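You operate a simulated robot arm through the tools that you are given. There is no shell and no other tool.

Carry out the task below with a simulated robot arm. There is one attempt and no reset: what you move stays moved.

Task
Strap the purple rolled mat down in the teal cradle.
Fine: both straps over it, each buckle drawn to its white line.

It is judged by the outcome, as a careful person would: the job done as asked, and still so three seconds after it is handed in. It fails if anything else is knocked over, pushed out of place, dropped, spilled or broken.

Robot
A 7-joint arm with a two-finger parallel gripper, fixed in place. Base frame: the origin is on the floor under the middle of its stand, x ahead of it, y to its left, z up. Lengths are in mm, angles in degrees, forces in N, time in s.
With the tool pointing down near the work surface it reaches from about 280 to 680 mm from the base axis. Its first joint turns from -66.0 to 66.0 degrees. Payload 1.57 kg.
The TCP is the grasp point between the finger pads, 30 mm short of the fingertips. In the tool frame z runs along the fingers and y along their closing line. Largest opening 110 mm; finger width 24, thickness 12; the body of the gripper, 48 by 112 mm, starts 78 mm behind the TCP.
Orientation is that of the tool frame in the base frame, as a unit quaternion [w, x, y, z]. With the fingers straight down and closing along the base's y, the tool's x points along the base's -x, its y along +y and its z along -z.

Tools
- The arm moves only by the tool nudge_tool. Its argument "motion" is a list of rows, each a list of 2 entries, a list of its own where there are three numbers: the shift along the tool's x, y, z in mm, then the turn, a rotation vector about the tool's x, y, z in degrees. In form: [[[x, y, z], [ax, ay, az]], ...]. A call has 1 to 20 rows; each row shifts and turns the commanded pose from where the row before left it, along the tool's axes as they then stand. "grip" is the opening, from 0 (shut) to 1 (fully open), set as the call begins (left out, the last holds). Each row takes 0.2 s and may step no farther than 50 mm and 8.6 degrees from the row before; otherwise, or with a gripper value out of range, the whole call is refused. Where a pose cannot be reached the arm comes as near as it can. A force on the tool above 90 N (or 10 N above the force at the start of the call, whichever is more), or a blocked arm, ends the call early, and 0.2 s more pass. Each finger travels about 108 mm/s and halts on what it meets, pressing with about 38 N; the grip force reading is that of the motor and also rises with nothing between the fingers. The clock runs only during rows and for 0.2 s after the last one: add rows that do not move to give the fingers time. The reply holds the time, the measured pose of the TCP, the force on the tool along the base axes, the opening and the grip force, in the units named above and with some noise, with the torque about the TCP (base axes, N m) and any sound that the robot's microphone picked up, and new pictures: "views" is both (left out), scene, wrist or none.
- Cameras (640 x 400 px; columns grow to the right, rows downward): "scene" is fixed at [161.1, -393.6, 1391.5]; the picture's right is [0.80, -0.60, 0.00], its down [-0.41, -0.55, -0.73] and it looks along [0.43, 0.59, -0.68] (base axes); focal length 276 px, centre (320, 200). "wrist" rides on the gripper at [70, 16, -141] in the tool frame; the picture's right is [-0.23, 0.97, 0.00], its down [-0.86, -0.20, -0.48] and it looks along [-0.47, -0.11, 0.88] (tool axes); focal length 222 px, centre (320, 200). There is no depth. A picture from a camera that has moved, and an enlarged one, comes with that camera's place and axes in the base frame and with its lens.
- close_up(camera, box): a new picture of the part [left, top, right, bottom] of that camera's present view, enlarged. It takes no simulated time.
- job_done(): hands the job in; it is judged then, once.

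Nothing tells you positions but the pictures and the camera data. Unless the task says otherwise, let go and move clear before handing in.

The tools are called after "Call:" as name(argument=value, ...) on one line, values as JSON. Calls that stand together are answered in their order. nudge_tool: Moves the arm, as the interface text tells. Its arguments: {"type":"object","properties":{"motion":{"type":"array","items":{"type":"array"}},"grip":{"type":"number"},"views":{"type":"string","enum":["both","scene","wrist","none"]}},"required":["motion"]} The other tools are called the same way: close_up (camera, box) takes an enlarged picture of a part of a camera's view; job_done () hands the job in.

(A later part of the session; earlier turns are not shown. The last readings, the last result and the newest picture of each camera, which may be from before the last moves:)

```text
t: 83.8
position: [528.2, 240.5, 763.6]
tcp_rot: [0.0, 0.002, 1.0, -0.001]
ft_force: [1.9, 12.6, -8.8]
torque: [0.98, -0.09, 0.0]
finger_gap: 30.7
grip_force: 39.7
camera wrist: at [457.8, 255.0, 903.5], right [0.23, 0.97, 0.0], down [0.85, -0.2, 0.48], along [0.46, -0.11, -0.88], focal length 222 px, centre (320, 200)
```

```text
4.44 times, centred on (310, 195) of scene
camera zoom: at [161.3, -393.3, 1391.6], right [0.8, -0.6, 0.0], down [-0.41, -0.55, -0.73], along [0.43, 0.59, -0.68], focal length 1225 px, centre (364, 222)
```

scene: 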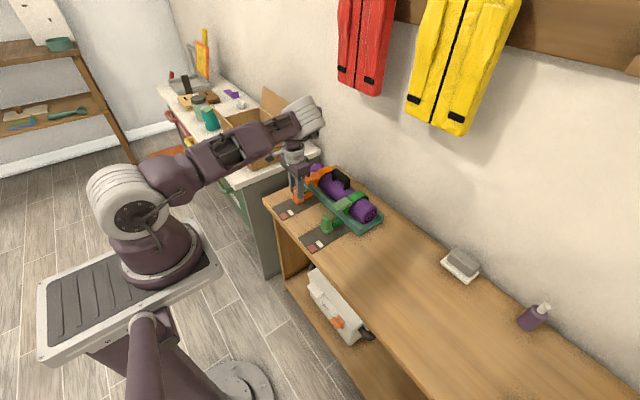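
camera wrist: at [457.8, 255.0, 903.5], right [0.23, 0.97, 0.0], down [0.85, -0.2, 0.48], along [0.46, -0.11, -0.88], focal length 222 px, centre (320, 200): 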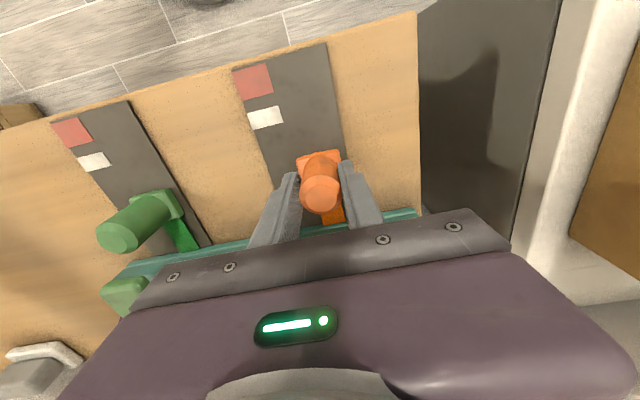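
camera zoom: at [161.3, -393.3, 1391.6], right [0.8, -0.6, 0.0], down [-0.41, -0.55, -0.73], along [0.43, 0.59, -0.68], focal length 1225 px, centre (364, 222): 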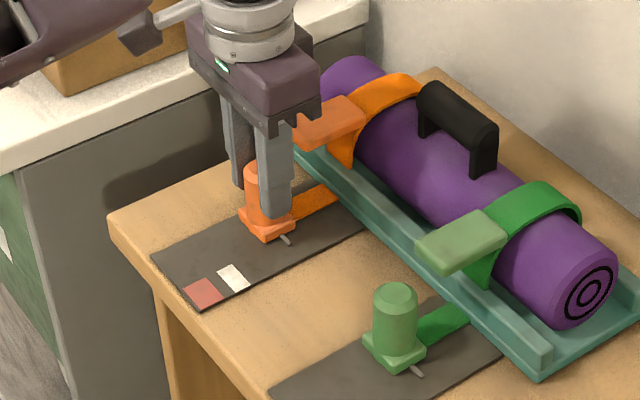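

The orange knob is gripped. I'll relieve the sideways load and draw it 20 mm toward the robot to see how it moves.

Call:
nudge_tool(motion=[[[0, 1, 0], [0, 0, 0]], [[5, 0, 0], [0, 0, 0]], [[5, 0, 0], [0, 0, 0]], [[5, 0, 0], [0, 0, 0]], [[5, 0, 0], [0, 0, 0]], [[0, 0, 0], [0, 0, 0]]])

Call:
close_up(camera="wrist", box=[220, 40, 440, 220])

Call:
close_up(camera="scene", box=[260, 150, 360, 240])

```text
t: 85.2
position: [507.4, 240.5, 762.7]
tcp_rot: [-0.001, 0.002, 1.0, -0.001]
ft_force: [0.8, 19.3, -37.0]
torque: [1.08, -0.02, 0.08]
finger_gap: 30.8
grip_force: 39.8
camera wrist: at [438.1, 255.3, 903.7], right [0.23, 0.97, 0.0], down [0.86, -0.2, 0.48], along [0.46, -0.11, -0.88], focal length 222 px, centre (320, 200)
```

scene: 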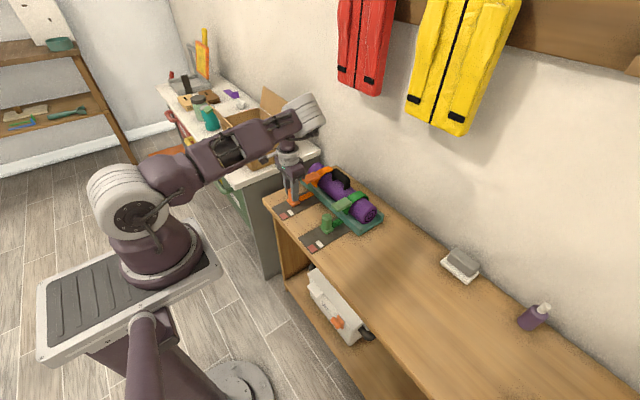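
wrist: 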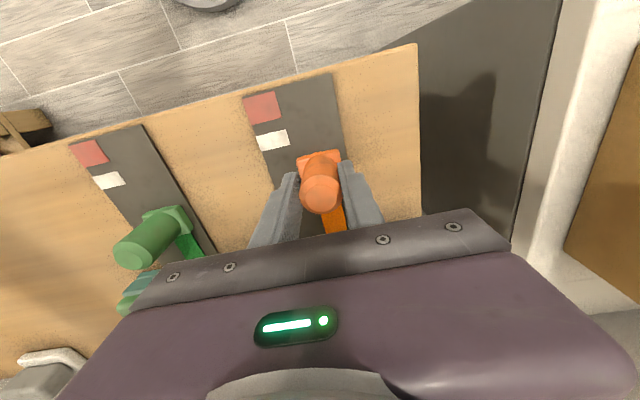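

```text
2.22 times, centred on (330, 130) of wrist
camera zoom: at [438.1, 255.3, 903.7], right [0.23, 0.97, 0.0], down [0.86, -0.2, 0.48], along [0.46, -0.11, -0.88], focal length 494 px, centre (298, 356)
```

zoom: 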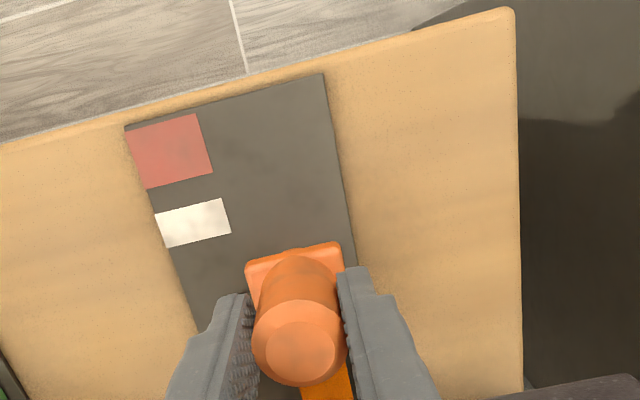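

```text
4.44 times, centred on (310, 195) of scene
camera zoom: at [161.7, -392.9, 1391.6], right [0.8, -0.6, 0.0], down [-0.41, -0.55, -0.73], along [0.43, 0.59, -0.69], focal length 1225 px, centre (364, 222)
```

zoom: 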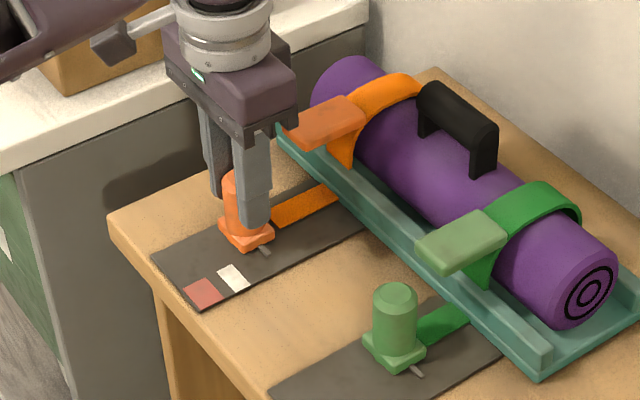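

The buckle slides with the gripper. I'll ease the vertical and lateral loads and continue drawing.

Call:
nudge_tool(motion=[[[0, 0.6, 1], [0, 0, 0]], [[5, 0, 0], [0, 0, 0]], [[5, 0, 0], [0, 0, 0]], [[5, 0, 0], [0, 0, 0]], [[5, 0, 0], [0, 0, 0]], [[0, 0, 0], [0, 0, 0]]])

Call:
close_up(camera="wrist", box=[220, 60, 400, 220])

Call:
close_up(camera="scene", box=[270, 170, 340, 230])

```text
t: 86.6
position: [488.2, 239.8, 762.7]
tcp_rot: [-0.001, 0.002, 1.0, -0.002]
ft_force: [1.6, 5.0, -1.7]
torque: [0.79, -0.31, -0.08]
finger_gap: 30.8
grip_force: 40.1
camera wrist: at [418.9, 255.6, 903.6], right [0.23, 0.97, 0.0], down [0.85, -0.2, 0.48], along [0.47, -0.11, -0.88], focal length 222 px, centre (320, 200)
```

scene: 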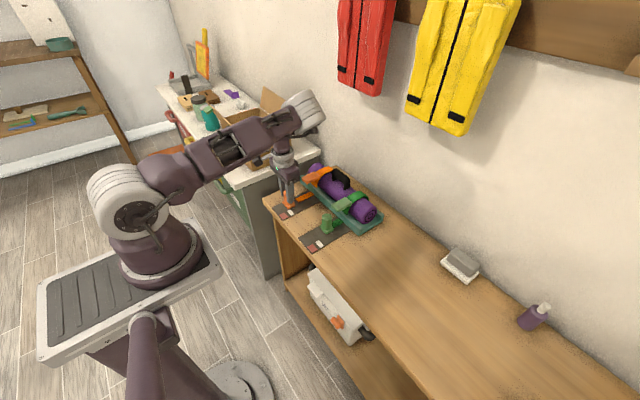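
wrist: 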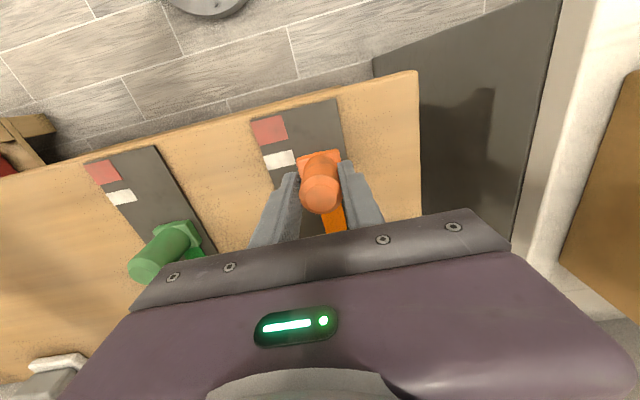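

```text
2.50 times, centred on (310, 140) of wrist
camera zoom: at [418.9, 255.6, 903.6], right [0.23, 0.97, 0.0], down [0.85, -0.2, 0.48], along [0.47, -0.11, -0.88], focal length 555 px, centre (345, 350)
```

zoom: 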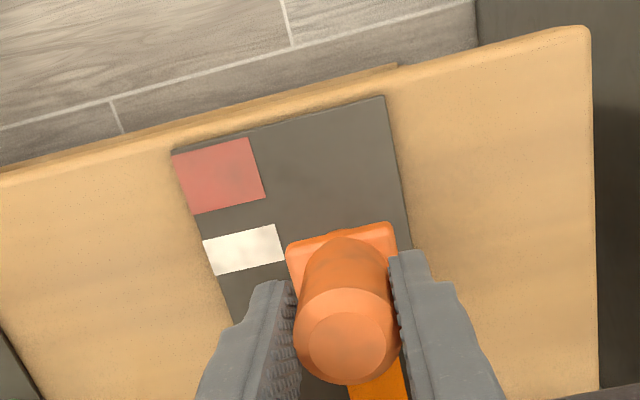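

```text
6.67 times, centred on (305, 200) of scene
camera zoom: at [161.2, -393.5, 1391.5], right [0.8, -0.6, 0.0], down [-0.41, -0.55, -0.73], along [0.43, 0.59, -0.68], focal length 1837 px, centre (420, 200)
```

zoom: 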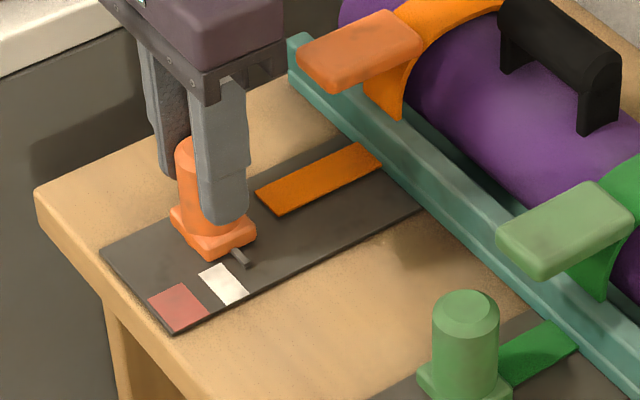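

About 13–16 mm remain to the white line. I'll draw 9 mm more and re-measure.

Call:
nudge_tool(motion=[[[3, 0, 0], [0, 0, 0]], [[3, 0, 0], [0, 0, 0]], [[3, 0, 0], [0, 0, 0]], [[0, 0, 0], [0, 0, 0]]], views="scene")

Call:
close_up(camera="scene", box=[275, 180, 325, 220])

Call:
close_up(camera="wrist", box=[240, 100, 360, 220])

```text
t: 87.6
position: [479.0, 239.6, 763.3]
tcp_rot: [0.0, 0.002, 1.0, -0.002]
ft_force: [1.8, -4.9, 23.0]
torque: [0.51, -0.16, -0.05]
finger_gap: 30.8
grip_force: 40.0
```

scene: 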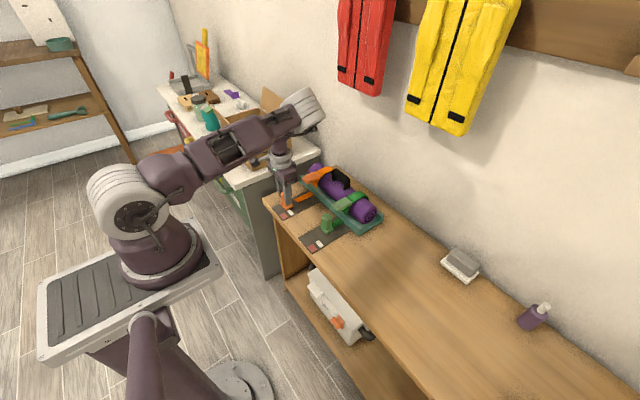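

```text
10.00 times, centred on (300, 200) of scene
camera zoom: at [160.8, -393.9, 1391.5], right [0.8, -0.6, 0.0], down [-0.41, -0.55, -0.73], along [0.43, 0.59, -0.68], focal length 2755 px, centre (520, 200)
```

zoom: 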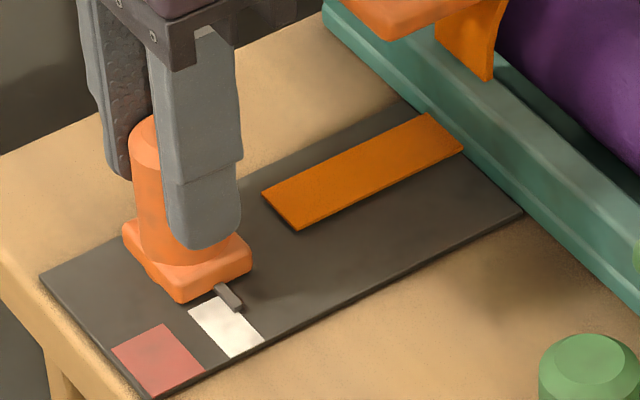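

```text
3.33 times, centred on (300, 160) of wrist
camera zoom: at [409.6, 255.5, 903.6], right [0.23, 0.97, 0.0], down [0.85, -0.2, 0.48], along [0.47, -0.11, -0.88], focal length 740 px, centre (387, 333)
```

zoom: 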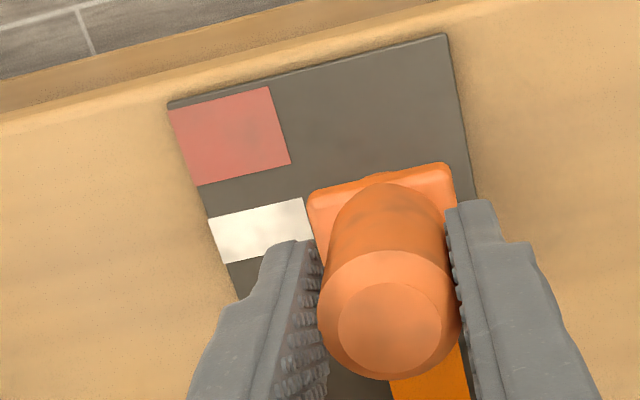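

The pointer is at the near edge of the white mark; about 5–6 mm more to its centre. I'll draw 5 mm and check closely.

Call:
nudge_tool(motion=[[[2.5, 0, -0.5], [0, 0, 0]], [[2.5, 0, 0], [0, 0, 0]], [[0, 0, 0], [0, 0, 0]]], views="none")

Call:
close_up(camera="scene", box=[280, 195, 310, 225])

Call:
close_up(camera="wrist", box=[240, 100, 360, 220])

```text
t: 88.4
position: [473.8, 239.4, 762.7]
tcp_rot: [0.0, 0.002, 1.0, -0.003]
ft_force: [2.1, -7.3, 7.9]
torque: [0.56, -0.17, -0.07]
finger_gap: 31.1
grip_force: 40.4
```

```text
13.33 times, centred on (295, 210) of scene
camera zoom: at [161.0, -393.8, 1391.4], right [0.8, -0.6, 0.0], down [-0.41, -0.55, -0.73], along [0.43, 0.59, -0.68], focal length 3674 px, centre (653, 67)
```

zoom: 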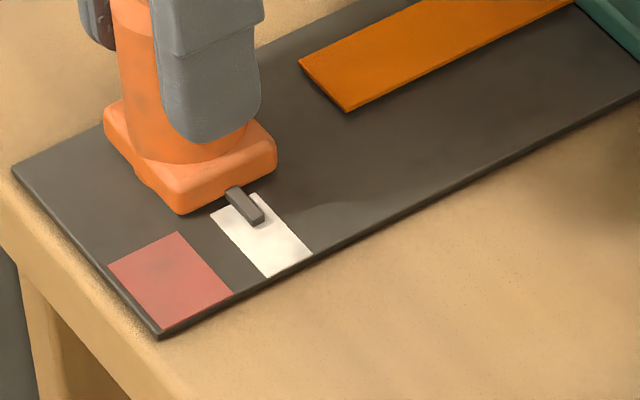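

```text
3.33 times, centred on (300, 160) of wrist
camera zoom: at [403.7, 255.7, 903.6], right [0.23, 0.97, -0.01], down [0.85, -0.2, 0.48], along [0.46, -0.12, -0.88], focal length 740 px, centre (387, 333)
```

zoom: 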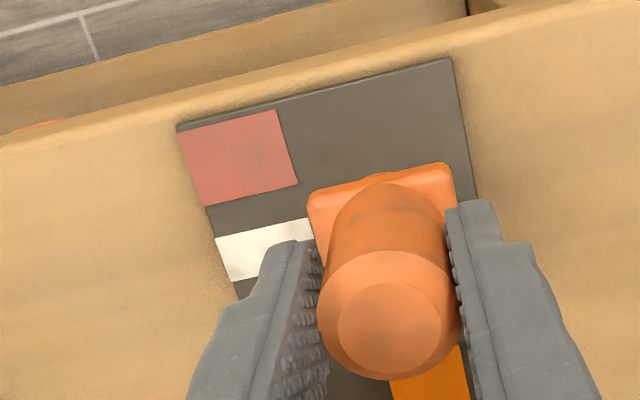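

The pointer now sits within the white mark, perhaps 1–2 mm short of centre. I'll draw 1.5 mm more, then release and check that it holds.

Call:
nudge_tool(motion=[[[1.5, 0.3, 0], [0, 0, 0]], [[0, 0, 0], [0, 0, 0]]], views="none")

Call:
nudge_tool(motion=[[[0, 0, 0], [0, 0, 0]], [[0, 0, 0], [0, 0, 0]], [[0, 0, 0], [0, 0, 0]]], grip=0.55, views="none")

Call:
close_up(camera="scene", box=[280, 195, 310, 225])

Call:
close_up(camera="wrist", box=[240, 100, 360, 220])

```text
t: 89.0
position: [471.6, 241.7, 762.8]
tcp_rot: [0.0, 0.003, 1.0, -0.003]
ft_force: [1.3, -13.3, 9.5]
torque: [0.44, -0.14, -0.08]
finger_gap: 31.0
grip_force: 39.4
```

```text
t: 89.8
position: [471.2, 241.5, 763.1]
tcp_rot: [0.0, 0.002, 1.0, -0.002]
ft_force: [-1.0, -0.6, -0.8]
torque: [0.03, 0.01, 0.0]
finger_gap: 60.5
grip_force: 0.1
```

```text
13.33 times, centred on (295, 210) of scene
camera zoom: at [161.1, -393.6, 1391.5], right [0.8, -0.6, 0.0], down [-0.41, -0.55, -0.73], along [0.43, 0.59, -0.68], focal length 3674 px, centre (653, 67)
```

zoom: 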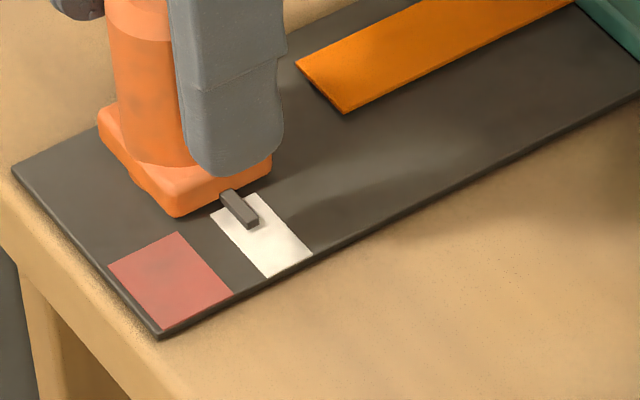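

```text
3.33 times, centred on (300, 160) of wrist
camera zoom: at [402.0, 256.8, 903.6], right [0.23, 0.97, 0.0], down [0.85, -0.2, 0.48], along [0.46, -0.11, -0.88], focal length 740 px, centre (387, 333)
```

zoom: 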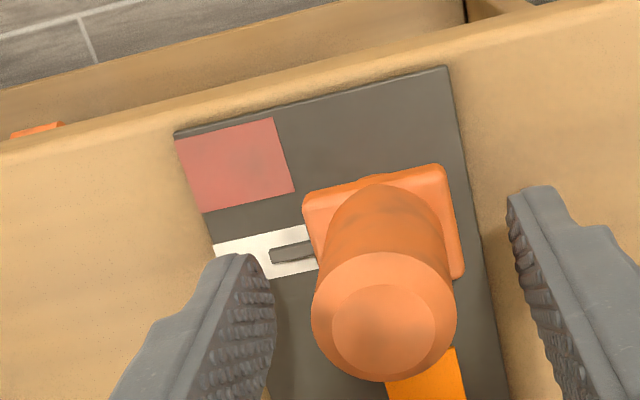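

The orange pointer is centred on its white line and held after release. I'll lift off and move to the green buckle.

Call:
nudge_tool(motion=[[[0, 0, -20], [0, 0, 0]], [[0, 0, -35], [0, 0, 0]], [[0, 0, -40], [0, 0, 0]], [[-20, -40, 0], [0, 0, 0]], [[-20, -45, 0], [0, 0, 0]], [[-17, -45, 0], [0, 0, 0]], [[0, -40, 0], [0, 0, 0]], [[0, 0, 0], [0, 0, 0]]], grip=0.6)

Call:
close_up(camera="wrist", box=[220, 20, 440, 200])

Call:
close_up(camera="scene", box=[260, 150, 400, 250])

```text
t: 91.6
position: [531.4, 69.0, 860.3]
tcp_rot: [0.0, 0.002, 1.0, -0.002]
ft_force: [0.0, 0.5, -0.2]
torque: [-0.01, 0.03, 0.0]
finger_gap: 65.8
grip_force: 0.0
camera wrist: at [461.7, 84.6, 1000.4], right [0.23, 0.97, 0.0], down [0.85, -0.2, 0.48], along [0.46, -0.11, -0.88], focal length 222 px, centre (320, 200)
```

scene: 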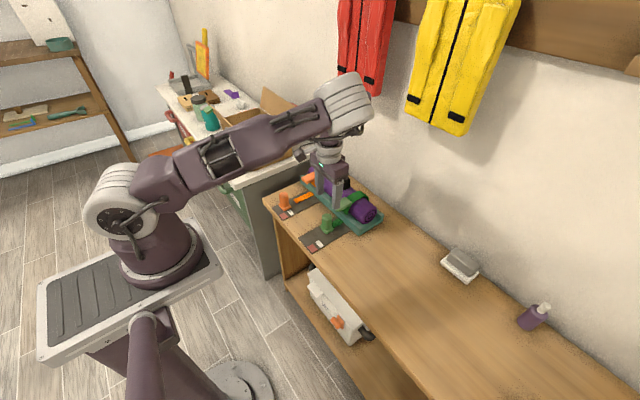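
wrist: 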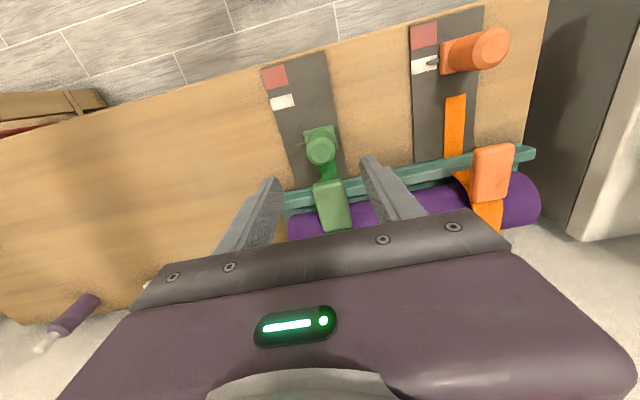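

```text
2.22 times, centred on (330, 110) of wrist
camera zoom: at [461.7, 84.6, 1000.4], right [0.23, 0.97, 0.0], down [0.85, -0.2, 0.48], along [0.46, -0.11, -0.88], focal length 494 px, centre (298, 400)
```

zoom: 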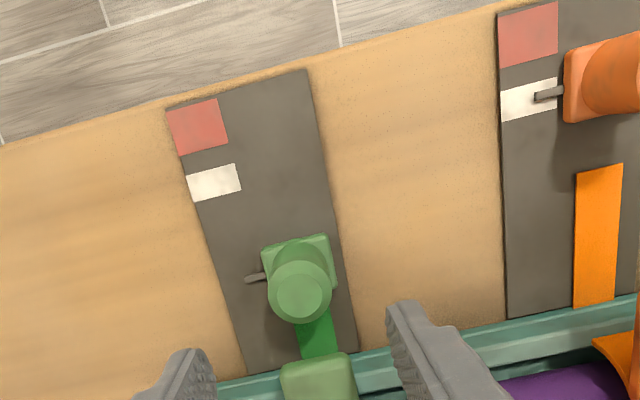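

```text
4.00 times, centred on (330, 200) of scene
camera zoom: at [161.1, -393.6, 1391.5], right [0.8, -0.6, 0.0], down [-0.41, -0.55, -0.73], along [0.43, 0.59, -0.68], focal length 1102 px, centre (280, 200)
```

zoom: 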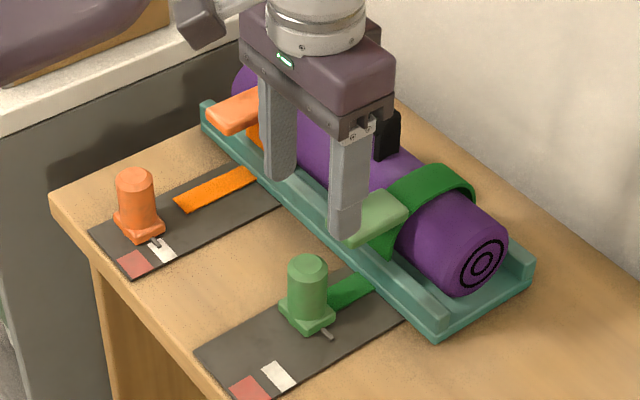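

Call:
nudge_tool(motion=[[[3.5, 2.5, 25], [0, 0, 0]], [[0, 0, 25], [0, 0, 0]], [[0, 0, 20], [0, 0, 0]], [[0, 0, 0], [0, 0, 0]]], views="wrist")

Call:
close_up(camera="wrist", box=[220, 40, 440, 220])

Call:
close_up(camera="scene", box=[280, 160, 380, 250])

```text
t: 92.6
position: [522.3, 74.7, 787.9]
tcp_rot: [0.0, 0.002, 1.0, -0.003]
ft_force: [-0.1, -0.8, -1.0]
torque: [-0.02, 0.01, 0.0]
finger_gap: 65.9
grip_force: 0.1
camera wrist: at [454.2, 88.5, 928.1], right [0.23, 0.97, 0.0], down [0.85, -0.2, 0.48], along [0.46, -0.11, -0.88], focal length 222 px, centre (320, 200)
```

wrist: 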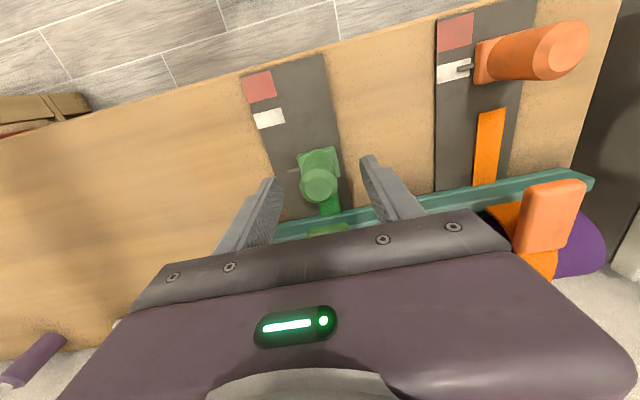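

```text
2.22 times, centred on (330, 130) of wrist
camera zoom: at [454.2, 88.5, 928.1], right [0.23, 0.97, 0.0], down [0.85, -0.2, 0.48], along [0.46, -0.11, -0.88], focal length 494 px, centre (298, 356)
```

zoom: 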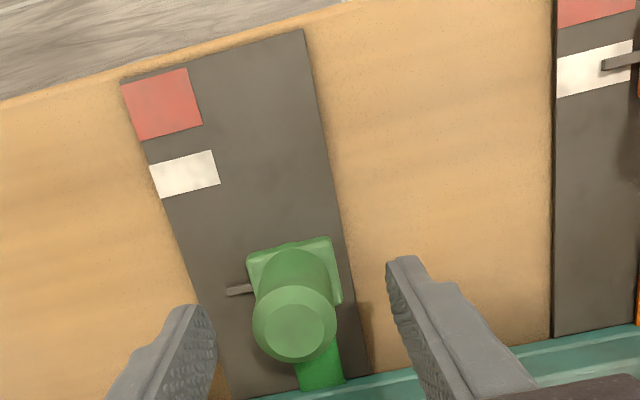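

```text
4.44 times, centred on (330, 205) of scene
camera zoom: at [161.1, -393.6, 1391.5], right [0.8, -0.6, 0.0], down [-0.41, -0.55, -0.73], along [0.43, 0.59, -0.68], focal length 1225 px, centre (276, 178)
```

zoom: 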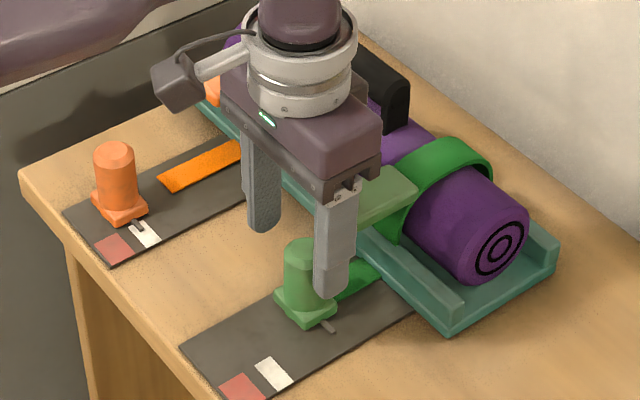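

Call:
nudge_tool(motion=[[[-5, -1.8, 0], [0, 0, 0]], [[0, 0, 0], [0, 0, 0]], [[0, 0, 0], [0, 0, 0]]], views="wrist")

Call:
close_up(camera="wrist", box=[220, 40, 440, 220])

```text
t: 93.4
position: [528.1, 71.3, 788.0]
tcp_rot: [0.001, 0.002, 1.0, -0.002]
ft_force: [-0.2, -0.4, -0.2]
torque: [0.04, 0.0, -0.01]
finger_gap: 65.9
grip_force: 0.2
camera wrist: at [459.1, 86.3, 928.8], right [0.23, 0.97, 0.0], down [0.85, -0.2, 0.48], along [0.47, -0.11, -0.88], focal length 222 px, centre (320, 200)
```

wrist: 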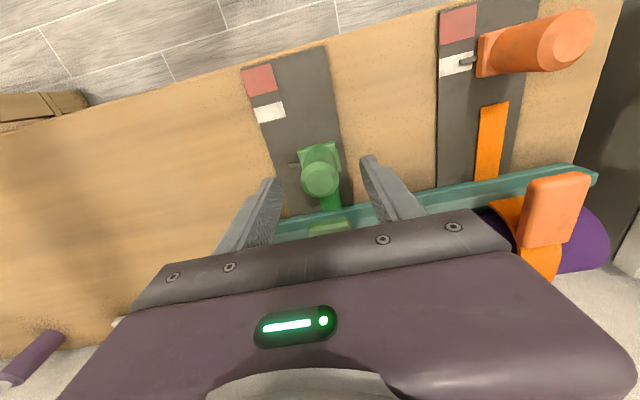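

```text
2.22 times, centred on (330, 130) of wrist
camera zoom: at [459.1, 86.3, 928.8], right [0.23, 0.97, 0.0], down [0.85, -0.2, 0.48], along [0.47, -0.11, -0.88], focal length 494 px, centre (298, 356)
```

zoom: 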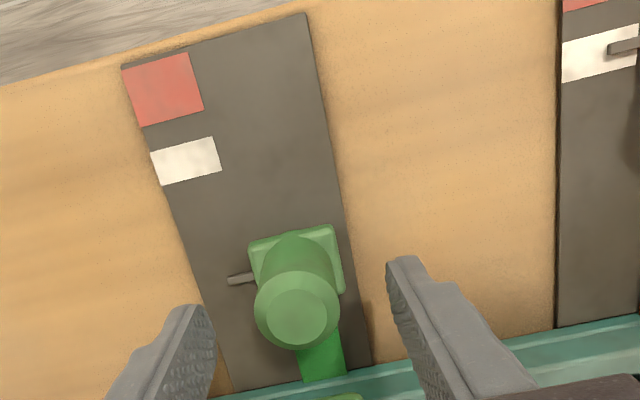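

Call:
nudge_tool(motion=[[[0, 0, 10], [0, 0, 0]], [[0, 0, 8], [0, 0, 0]], [[0, 0, 7], [0, 0, 0]], [[0, 0, 0], [0, 0, 0]]], views="none")

Call:
nudge_tool(motion=[[[0, 0, 0], [0, 0, 0]], [[0, 0, 0], [0, 0, 0]], [[0, 0, 0], [0, 0, 0]]], grip=0)

Call:
close_up(camera="wrist", box=[220, 40, 440, 220])

Call:
close_up(camera="scene", box=[280, 160, 380, 250])

```text
t: 94.4
position: [528.2, 71.6, 763.1]
tcp_rot: [0.0, 0.001, 1.0, -0.002]
ft_force: [0.2, -0.2, 0.7]
torque: [-0.06, 0.04, -0.03]
finger_gap: 65.9
grip_force: 0.0
```

```text
t: 95.2
position: [527.8, 71.2, 763.0]
tcp_rot: [0.0, 0.003, 1.0, -0.002]
ft_force: [0.3, -8.5, -0.6]
torque: [0.54, 0.01, -0.04]
finger_gap: 30.9
grip_force: 39.9
camera wrist: at [459.3, 85.8, 903.1], right [0.23, 0.97, -0.01], down [0.85, -0.2, 0.48], along [0.46, -0.12, -0.88], focal length 222 px, centre (320, 200)
```

scene: 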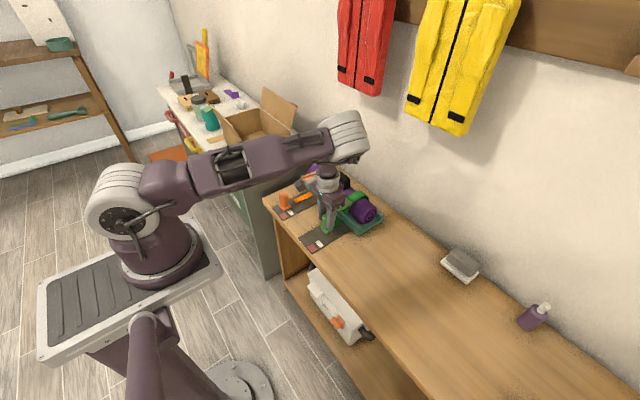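
wrist: 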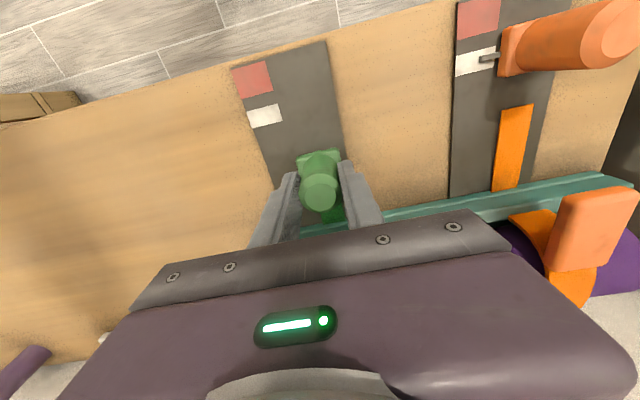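

```text
2.22 times, centred on (330, 130) of wrist
camera zoom: at [459.3, 85.8, 903.1], right [0.23, 0.97, -0.01], down [0.85, -0.2, 0.48], along [0.46, -0.12, -0.88], focal length 494 px, centre (298, 356)
```

zoom: 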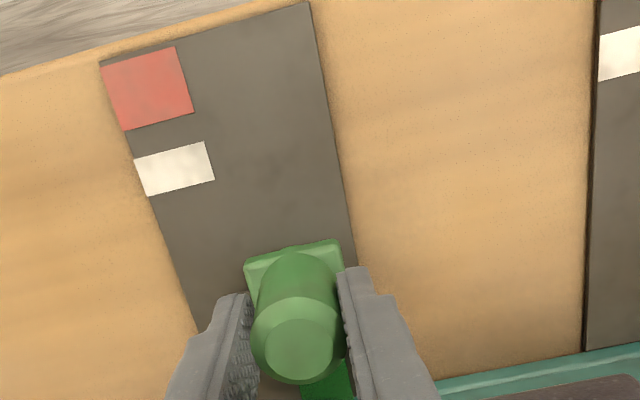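

```text
4.44 times, centred on (330, 205) of scene
camera zoom: at [161.1, -393.8, 1391.4], right [0.8, -0.6, 0.0], down [-0.41, -0.55, -0.73], along [0.43, 0.59, -0.68], focal length 1225 px, centre (276, 178)
```

zoom: 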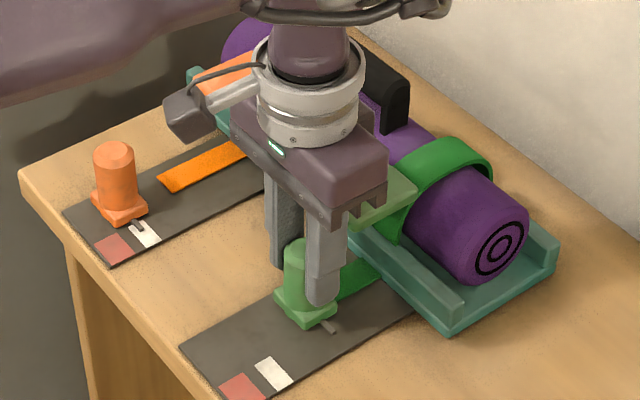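

The green knob is gripped. I'll draw it 40 mm in steps while checking loads.

Call:
nudge_tool(motion=[[[0, -0.5, 0], [0, 0, 0]], [[5, 0, 0], [0, 0, 0]], [[5, 0, 0], [0, 0, 0]], [[5, 0, 0], [0, 0, 0]], [[5, 0, 0], [0, 0, 0]], [[0, 0, 0], [0, 0, 0]]], views="none")

```text
t: 96.6
position: [507.6, 69.6, 763.5]
tcp_rot: [-0.002, 0.001, 1.0, -0.003]
ft_force: [1.4, -12.4, -55.4]
torque: [0.67, -0.09, -0.01]
finger_gap: 31.0
grip_force: 39.9
```

Call:
nudge_tool(motion=[[[0, -0.5, 1.4], [0, 0, 0]], [[5, 0, 0], [0, 0, 0]], [[5, 0, 0], [0, 0, 0]], [[5, 0, 0], [0, 0, 0]], [[5, 0, 0], [0, 0, 0]], [[0, 0, 0], [0, 0, 0]]])

Call:
close_up(camera="scene", box=[300, 215, 350, 255])

Call:
close_up(camera="wrist", box=[240, 100, 360, 220])

```text
t: 98.0
position: [490.6, 70.1, 762.9]
tcp_rot: [0.001, 0.003, 1.0, -0.001]
ft_force: [3.1, -11.0, 24.3]
torque: [0.31, -0.14, -0.06]
finger_gap: 30.8
grip_force: 39.9
camera wrist: at [421.3, 85.4, 903.2], right [0.23, 0.97, 0.0], down [0.85, -0.2, 0.48], along [0.47, -0.11, -0.88], focal length 222 px, centre (320, 200)
```

scene: 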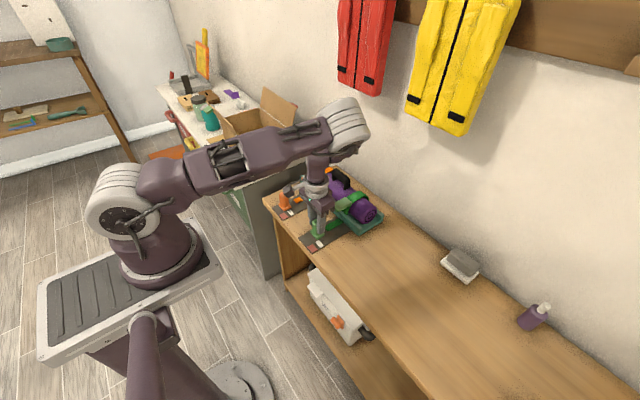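
wrist: 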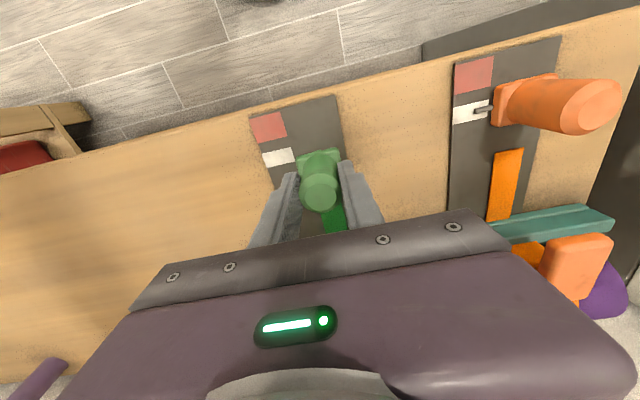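

```text
10.00 times, centred on (325, 235) of scene
camera zoom: at [160.8, -393.9, 1391.5], right [0.8, -0.6, 0.0], down [-0.41, -0.55, -0.73], along [0.43, 0.59, -0.68], focal length 2755 px, centre (270, -150)
```

zoom: 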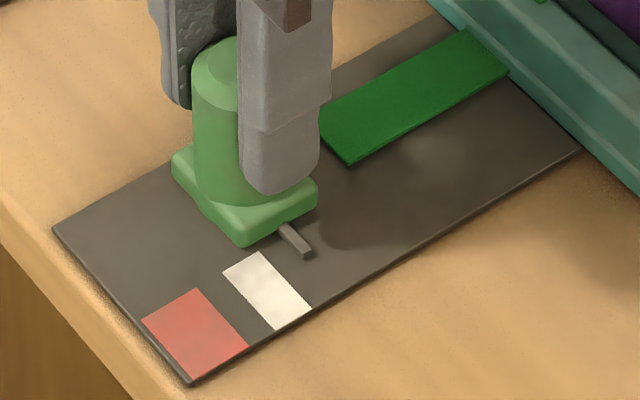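

```text
3.33 times, centred on (300, 160) of wrist
camera zoom: at [421.3, 85.4, 903.2], right [0.23, 0.97, 0.0], down [0.85, -0.2, 0.48], along [0.47, -0.11, -0.88], focal length 740 px, centre (387, 333)
```

zoom: 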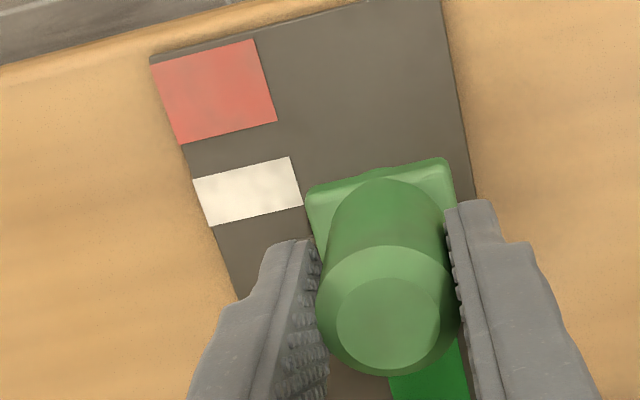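

Call:
nudge_tool(motion=[[[3, -0.3, -0.5], [0, 0, 0]], [[3, 0, 0], [0, 0, 0]], [[3, 0, 0], [0, 0, 0]], [[3, 0, 0], [0, 0, 0]], [[0, 0, 0], [0, 0, 0]]], views="none")

Call:
close_up(camera="scene", box=[305, 225, 340, 255])

Call:
close_up(camera="wrist", box=[240, 100, 360, 220])

```text
t: 99.2
position: [477.3, 69.1, 762.0]
tcp_rot: [-0.001, 0.001, 1.0, -0.002]
ft_force: [1.0, 3.3, 6.2]
torque: [0.73, -0.14, 0.01]
finger_gap: 31.0
grip_force: 39.7
```

```text
13.33 times, centred on (322, 240) of scene
camera zoom: at [161.0, -393.5, 1391.5], right [0.8, -0.6, 0.0], down [-0.41, -0.55, -0.73], along [0.43, 0.59, -0.68], focal length 3674 px, centre (287, -333)
```

zoom: 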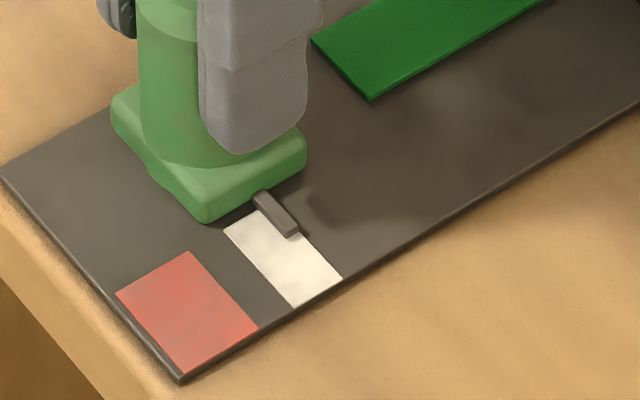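

```text
3.33 times, centred on (300, 160) of wrist
camera zoom: at [408.7, 85.1, 903.4], right [0.23, 0.97, 0.0], down [0.85, -0.2, 0.48], along [0.46, -0.11, -0.88], focal length 740 px, centre (387, 333)
```

zoom: 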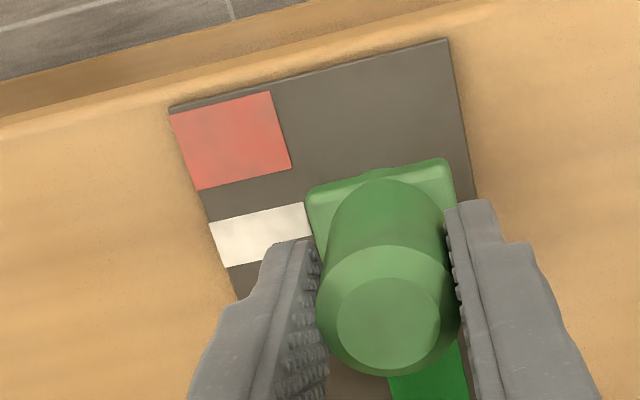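

Call:
nudge_tool(motion=[[[2.2, 0, 0], [0, 0, 0]], [[2.2, 0, 0], [0, 0, 0]], [[0, 0, 0], [0, 0, 0]]], views="none")

Call:
close_up(camera="scene", box=[305, 225, 340, 255])

Call:
close_up(camera="wrist", box=[240, 100, 360, 220])

```text
t: 100.0
position: [471.8, 70.3, 764.0]
tcp_rot: [-0.002, 0.002, 1.0, -0.001]
ft_force: [2.6, 8.5, -11.7]
torque: [0.92, -0.2, -0.06]
finger_gap: 30.5
grip_force: 39.9
```

```text
13.33 times, centred on (322, 240) of scene
camera zoom: at [161.3, -393.4, 1391.5], right [0.8, -0.6, 0.0], down [-0.41, -0.55, -0.73], along [0.43, 0.59, -0.68], focal length 3674 px, centre (287, -333)
```

zoom: 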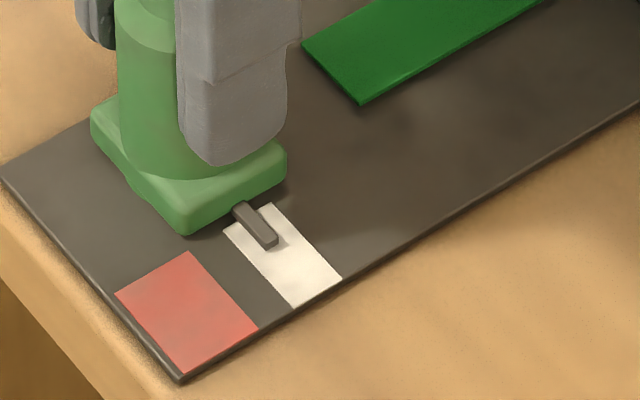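

```text
3.33 times, centred on (300, 160) of wrist
camera zoom: at [403.1, 85.3, 903.5], right [0.23, 0.97, 0.0], down [0.86, -0.2, 0.48], along [0.46, -0.11, -0.88], focal length 740 px, centre (387, 333)
```

zoom: 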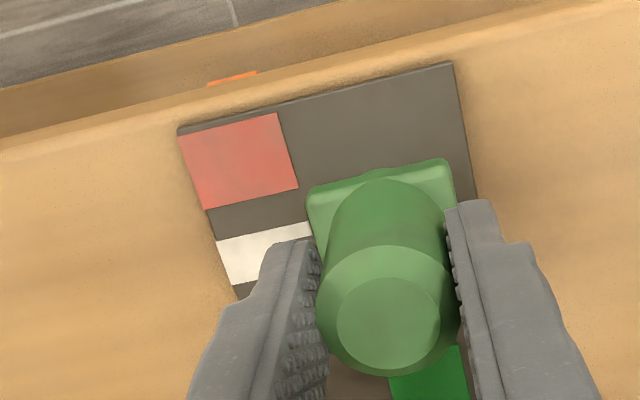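

The green pointer is centred on its white line. I'll release, lift clear and verify everything.

Call:
nudge_tool(motion=[[[0, 0, 0], [0, 0, 0]], [[0, 0, 0], [0, 0, 0]], [[0, 0, 0], [0, 0, 0]]], grip=0.55, views="none")

Call:
close_up(camera="wrist", box=[240, 100, 360, 220])

Call:
nudge_tool(motion=[[[0, 0, -20], [0, 0, 0]], [[0, 0, -35], [0, 0, 0]], [[0, 0, -40], [0, 0, 0]], [[30, 0, -40], [0, 0, 0]], [[40, 0, -40], [0, 0, 0]], [[40, 0, -20], [0, 0, 0]], [[0, 0, 0], [0, 0, 0]], [[0, 0, 0], [0, 0, 0]]])

Call:
close_up(camera="scene", box=[260, 150, 400, 250])

Call:
close_up(camera="wrist", box=[200, 20, 460, 220])

```text
t: 100.8
position: [473.3, 70.5, 762.9]
tcp_rot: [-0.001, 0.002, 1.0, -0.001]
ft_force: [0.8, -0.5, -1.7]
torque: [-0.02, -0.04, 0.0]
finger_gap: 60.6
grip_force: 0.0
```

```text
3.33 times, centred on (300, 160) of wrist
camera zoom: at [403.4, 84.9, 903.9], right [0.23, 0.97, 0.0], down [0.85, -0.2, 0.48], along [0.46, -0.11, -0.88], focal length 740 px, centre (387, 333)
```

zoom: 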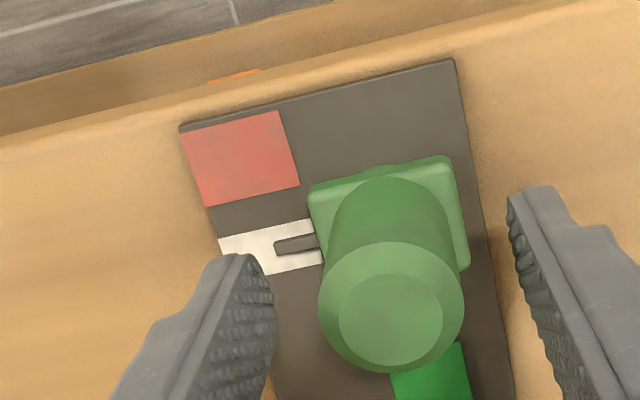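

```text
refused: row 5 steps farther than a row can; nothing moved
```

```text
4.00 times, centred on (330, 200) of scene
camera zoom: at [161.1, -393.6, 1391.5], right [0.8, -0.6, 0.0], down [-0.41, -0.55, -0.73], along [0.43, 0.59, -0.68], focal length 1102 px, centre (280, 200)
```

zoom: 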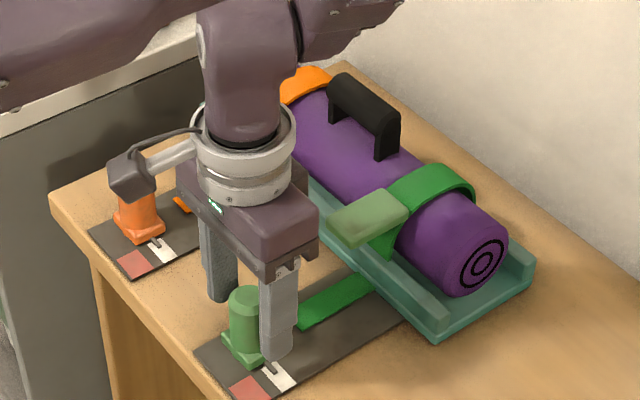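

```text
2.00 times, centred on (330, 120) of wrist
camera zoom: at [403.4, 84.9, 903.9], right [0.23, 0.97, 0.0], down [0.85, -0.2, 0.48], along [0.46, -0.11, -0.88], focal length 444 px, centre (300, 360)
```

zoom: 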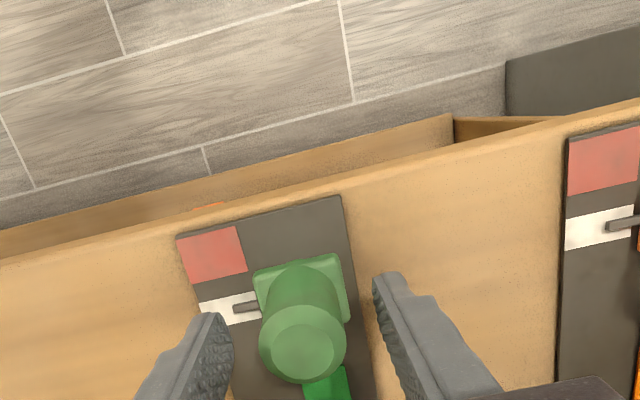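

The green pointer sits mid-white too; the lift was refused because one step was too long. I'll lift away with smaller steps.

Call:
nudge_tool(motion=[[[0, 0, -20], [0, 0, 0]], [[0, 0, -35], [0, 0, 0]], [[0, 0, -40], [0, 0, 0]], [[25, 0, -35], [0, 0, 0]], [[30, 0, -35], [0, 0, 0]], [[30, 0, -30], [0, 0, 0]], [[0, 0, 0], [0, 0, 0]], [[0, 0, 0], [0, 0, 0]]])

Call:
close_up(camera="scene", box=[260, 150, 400, 250])

Call:
close_up(camera="wrist", box=[200, 20, 480, 220])

```text
t: 102.6
position: [387.1, 73.2, 956.0]
tcp_rot: [0.001, 0.002, 1.0, -0.002]
ft_force: [-1.0, 0.0, -0.1]
torque: [0.0, 0.01, -0.02]
finger_gap: 60.7
grip_force: 0.1
camera wrist: at [318.0, 89.6, 1096.6], right [0.23, 0.97, 0.0], down [0.85, -0.2, 0.48], along [0.47, -0.11, -0.88], focal length 222 px, centre (320, 200)
```

scene: 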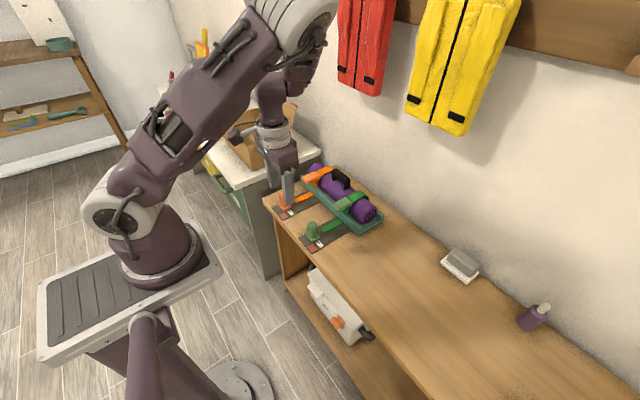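
wrist: 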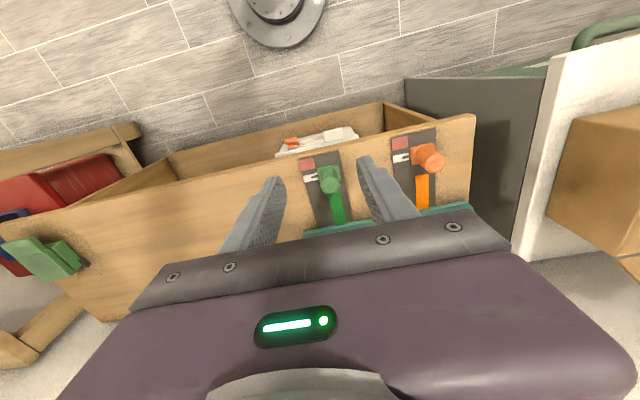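

```text
4.00 times, centred on (330, 200) of scene
camera zoom: at [161.1, -393.6, 1391.5], right [0.8, -0.6, 0.0], down [-0.41, -0.55, -0.73], along [0.43, 0.59, -0.68], focal length 1102 px, centre (280, 200)
```

zoom: 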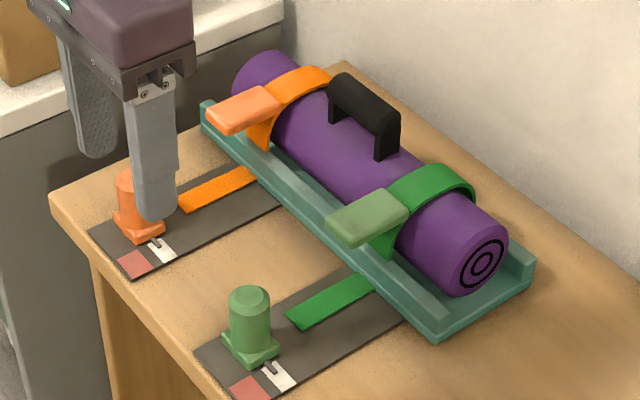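

```text
2.00 times, centred on (340, 120) of wrist
camera zoom: at [318.0, 89.6, 1096.6], right [0.23, 0.97, 0.0], down [0.85, -0.2, 0.48], along [0.47, -0.11, -0.88], focal length 444 px, centre (280, 360)
```

zoom: 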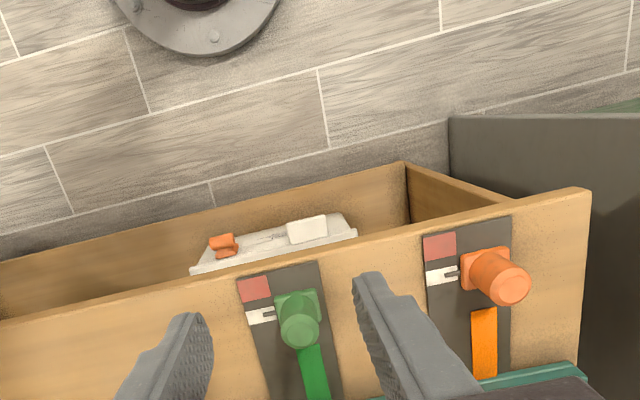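

Call:
close_up(camera="scene", box=[305, 160, 385, 230])

Call:
close_up(camera="scene", box=[275, 190, 345, 255])

Call:
close_up(camera="wrist", box=[280, 110, 460, 220])

```text
5.71 times, centred on (345, 195) of scene
camera zoom: at [161.1, -393.6, 1391.5], right [0.8, -0.6, 0.0], down [-0.41, -0.55, -0.73], along [0.43, 0.59, -0.68], focal length 1574 px, centre (177, 229)
```

zoom: 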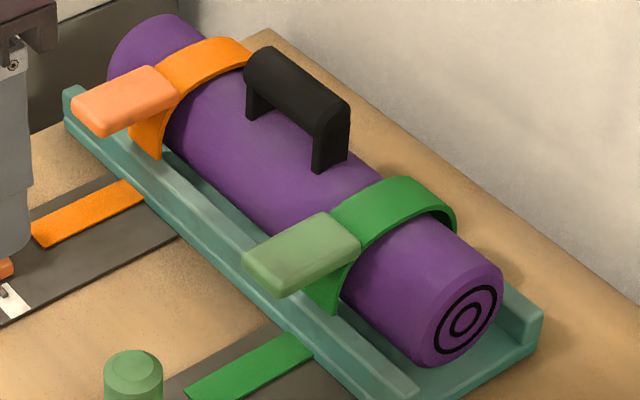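

```text
6.15 times, centred on (310, 222) of scene
camera zoom: at [161.1, -393.6, 1391.5], right [0.8, -0.6, 0.0], down [-0.41, -0.55, -0.73], along [0.43, 0.59, -0.68], focal length 1696 px, centre (382, 62)
```

zoom: 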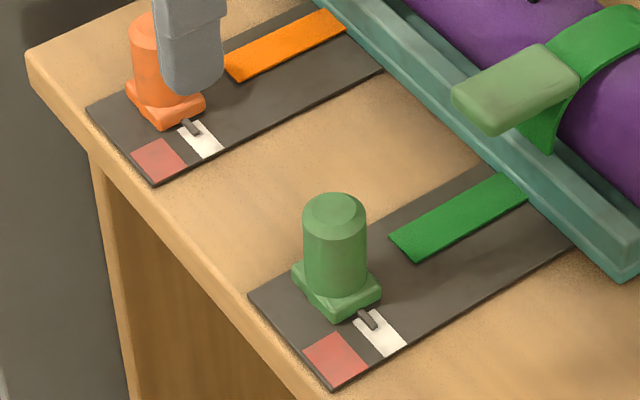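

```text
3.56 times, centred on (370, 165) of wrist
camera zoom: at [318.0, 89.6, 1096.6], right [0.23, 0.97, 0.0], down [0.85, -0.2, 0.48], along [0.47, -0.11, -0.88], focal length 790 px, centre (142, 324)
```

zoom: 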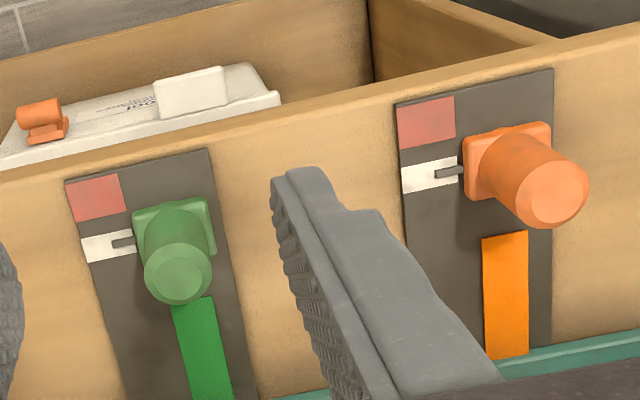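

The mat is in the cradle, both straps are over it, and both pointers sit on their white lines. I'll wait a moment to confirm nothing drifts.

Call:
nudge_tool(motion=[[[0, 0, -20], [0, 0, 0]], [[0, 0, 0], [0, 0, 0]], [[0, 0, 0], [0, 0, 0]], [[0, 0, 0], [0, 0, 0]], [[0, 0, 0], [0, 0, 0]], [[0, 0, 0], [0, 0, 0]], [[0, 0, 0], [0, 0, 0]], [[0, 0, 0], [0, 0, 0]], [[0, 0, 0], [0, 0, 0]], [[0, 0, 0], [0, 0, 0]]], views="scene")

Call:
close_up(camera="scene", box=[275, 160, 395, 255])

```text
t: 104.8
position: [387.5, 73.8, 976.7]
tcp_rot: [0.0, 0.003, 1.0, -0.002]
ft_force: [0.6, 0.4, 0.5]
torque: [0.02, -0.01, 0.01]
finger_gap: 60.4
grip_force: 0.1
```

scene: 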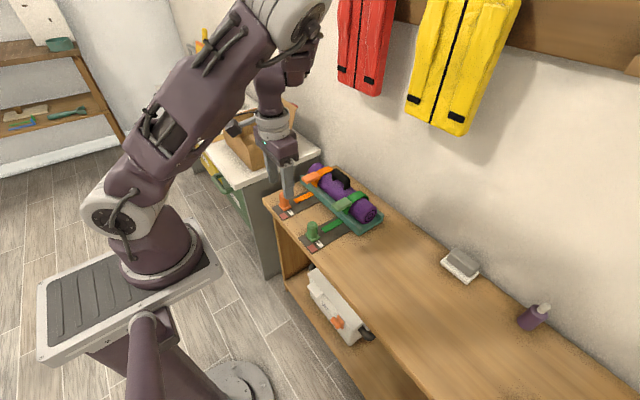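

```text
4.21 times, centred on (335, 208) of scene
camera zoom: at [161.1, -393.6, 1391.5], right [0.8, -0.6, 0.0], down [-0.41, -0.55, -0.73], along [0.43, 0.59, -0.68], focal length 1160 px, centre (257, 168)
```

zoom: 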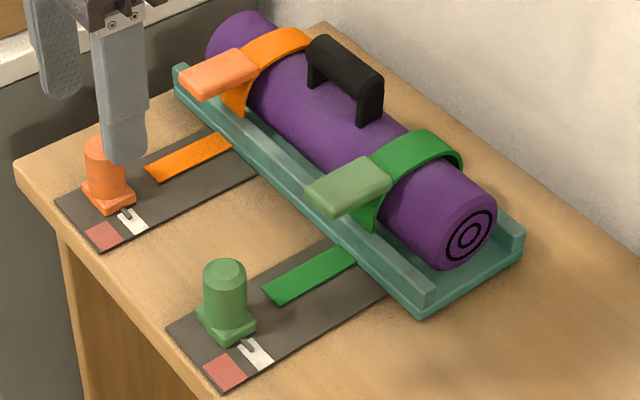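

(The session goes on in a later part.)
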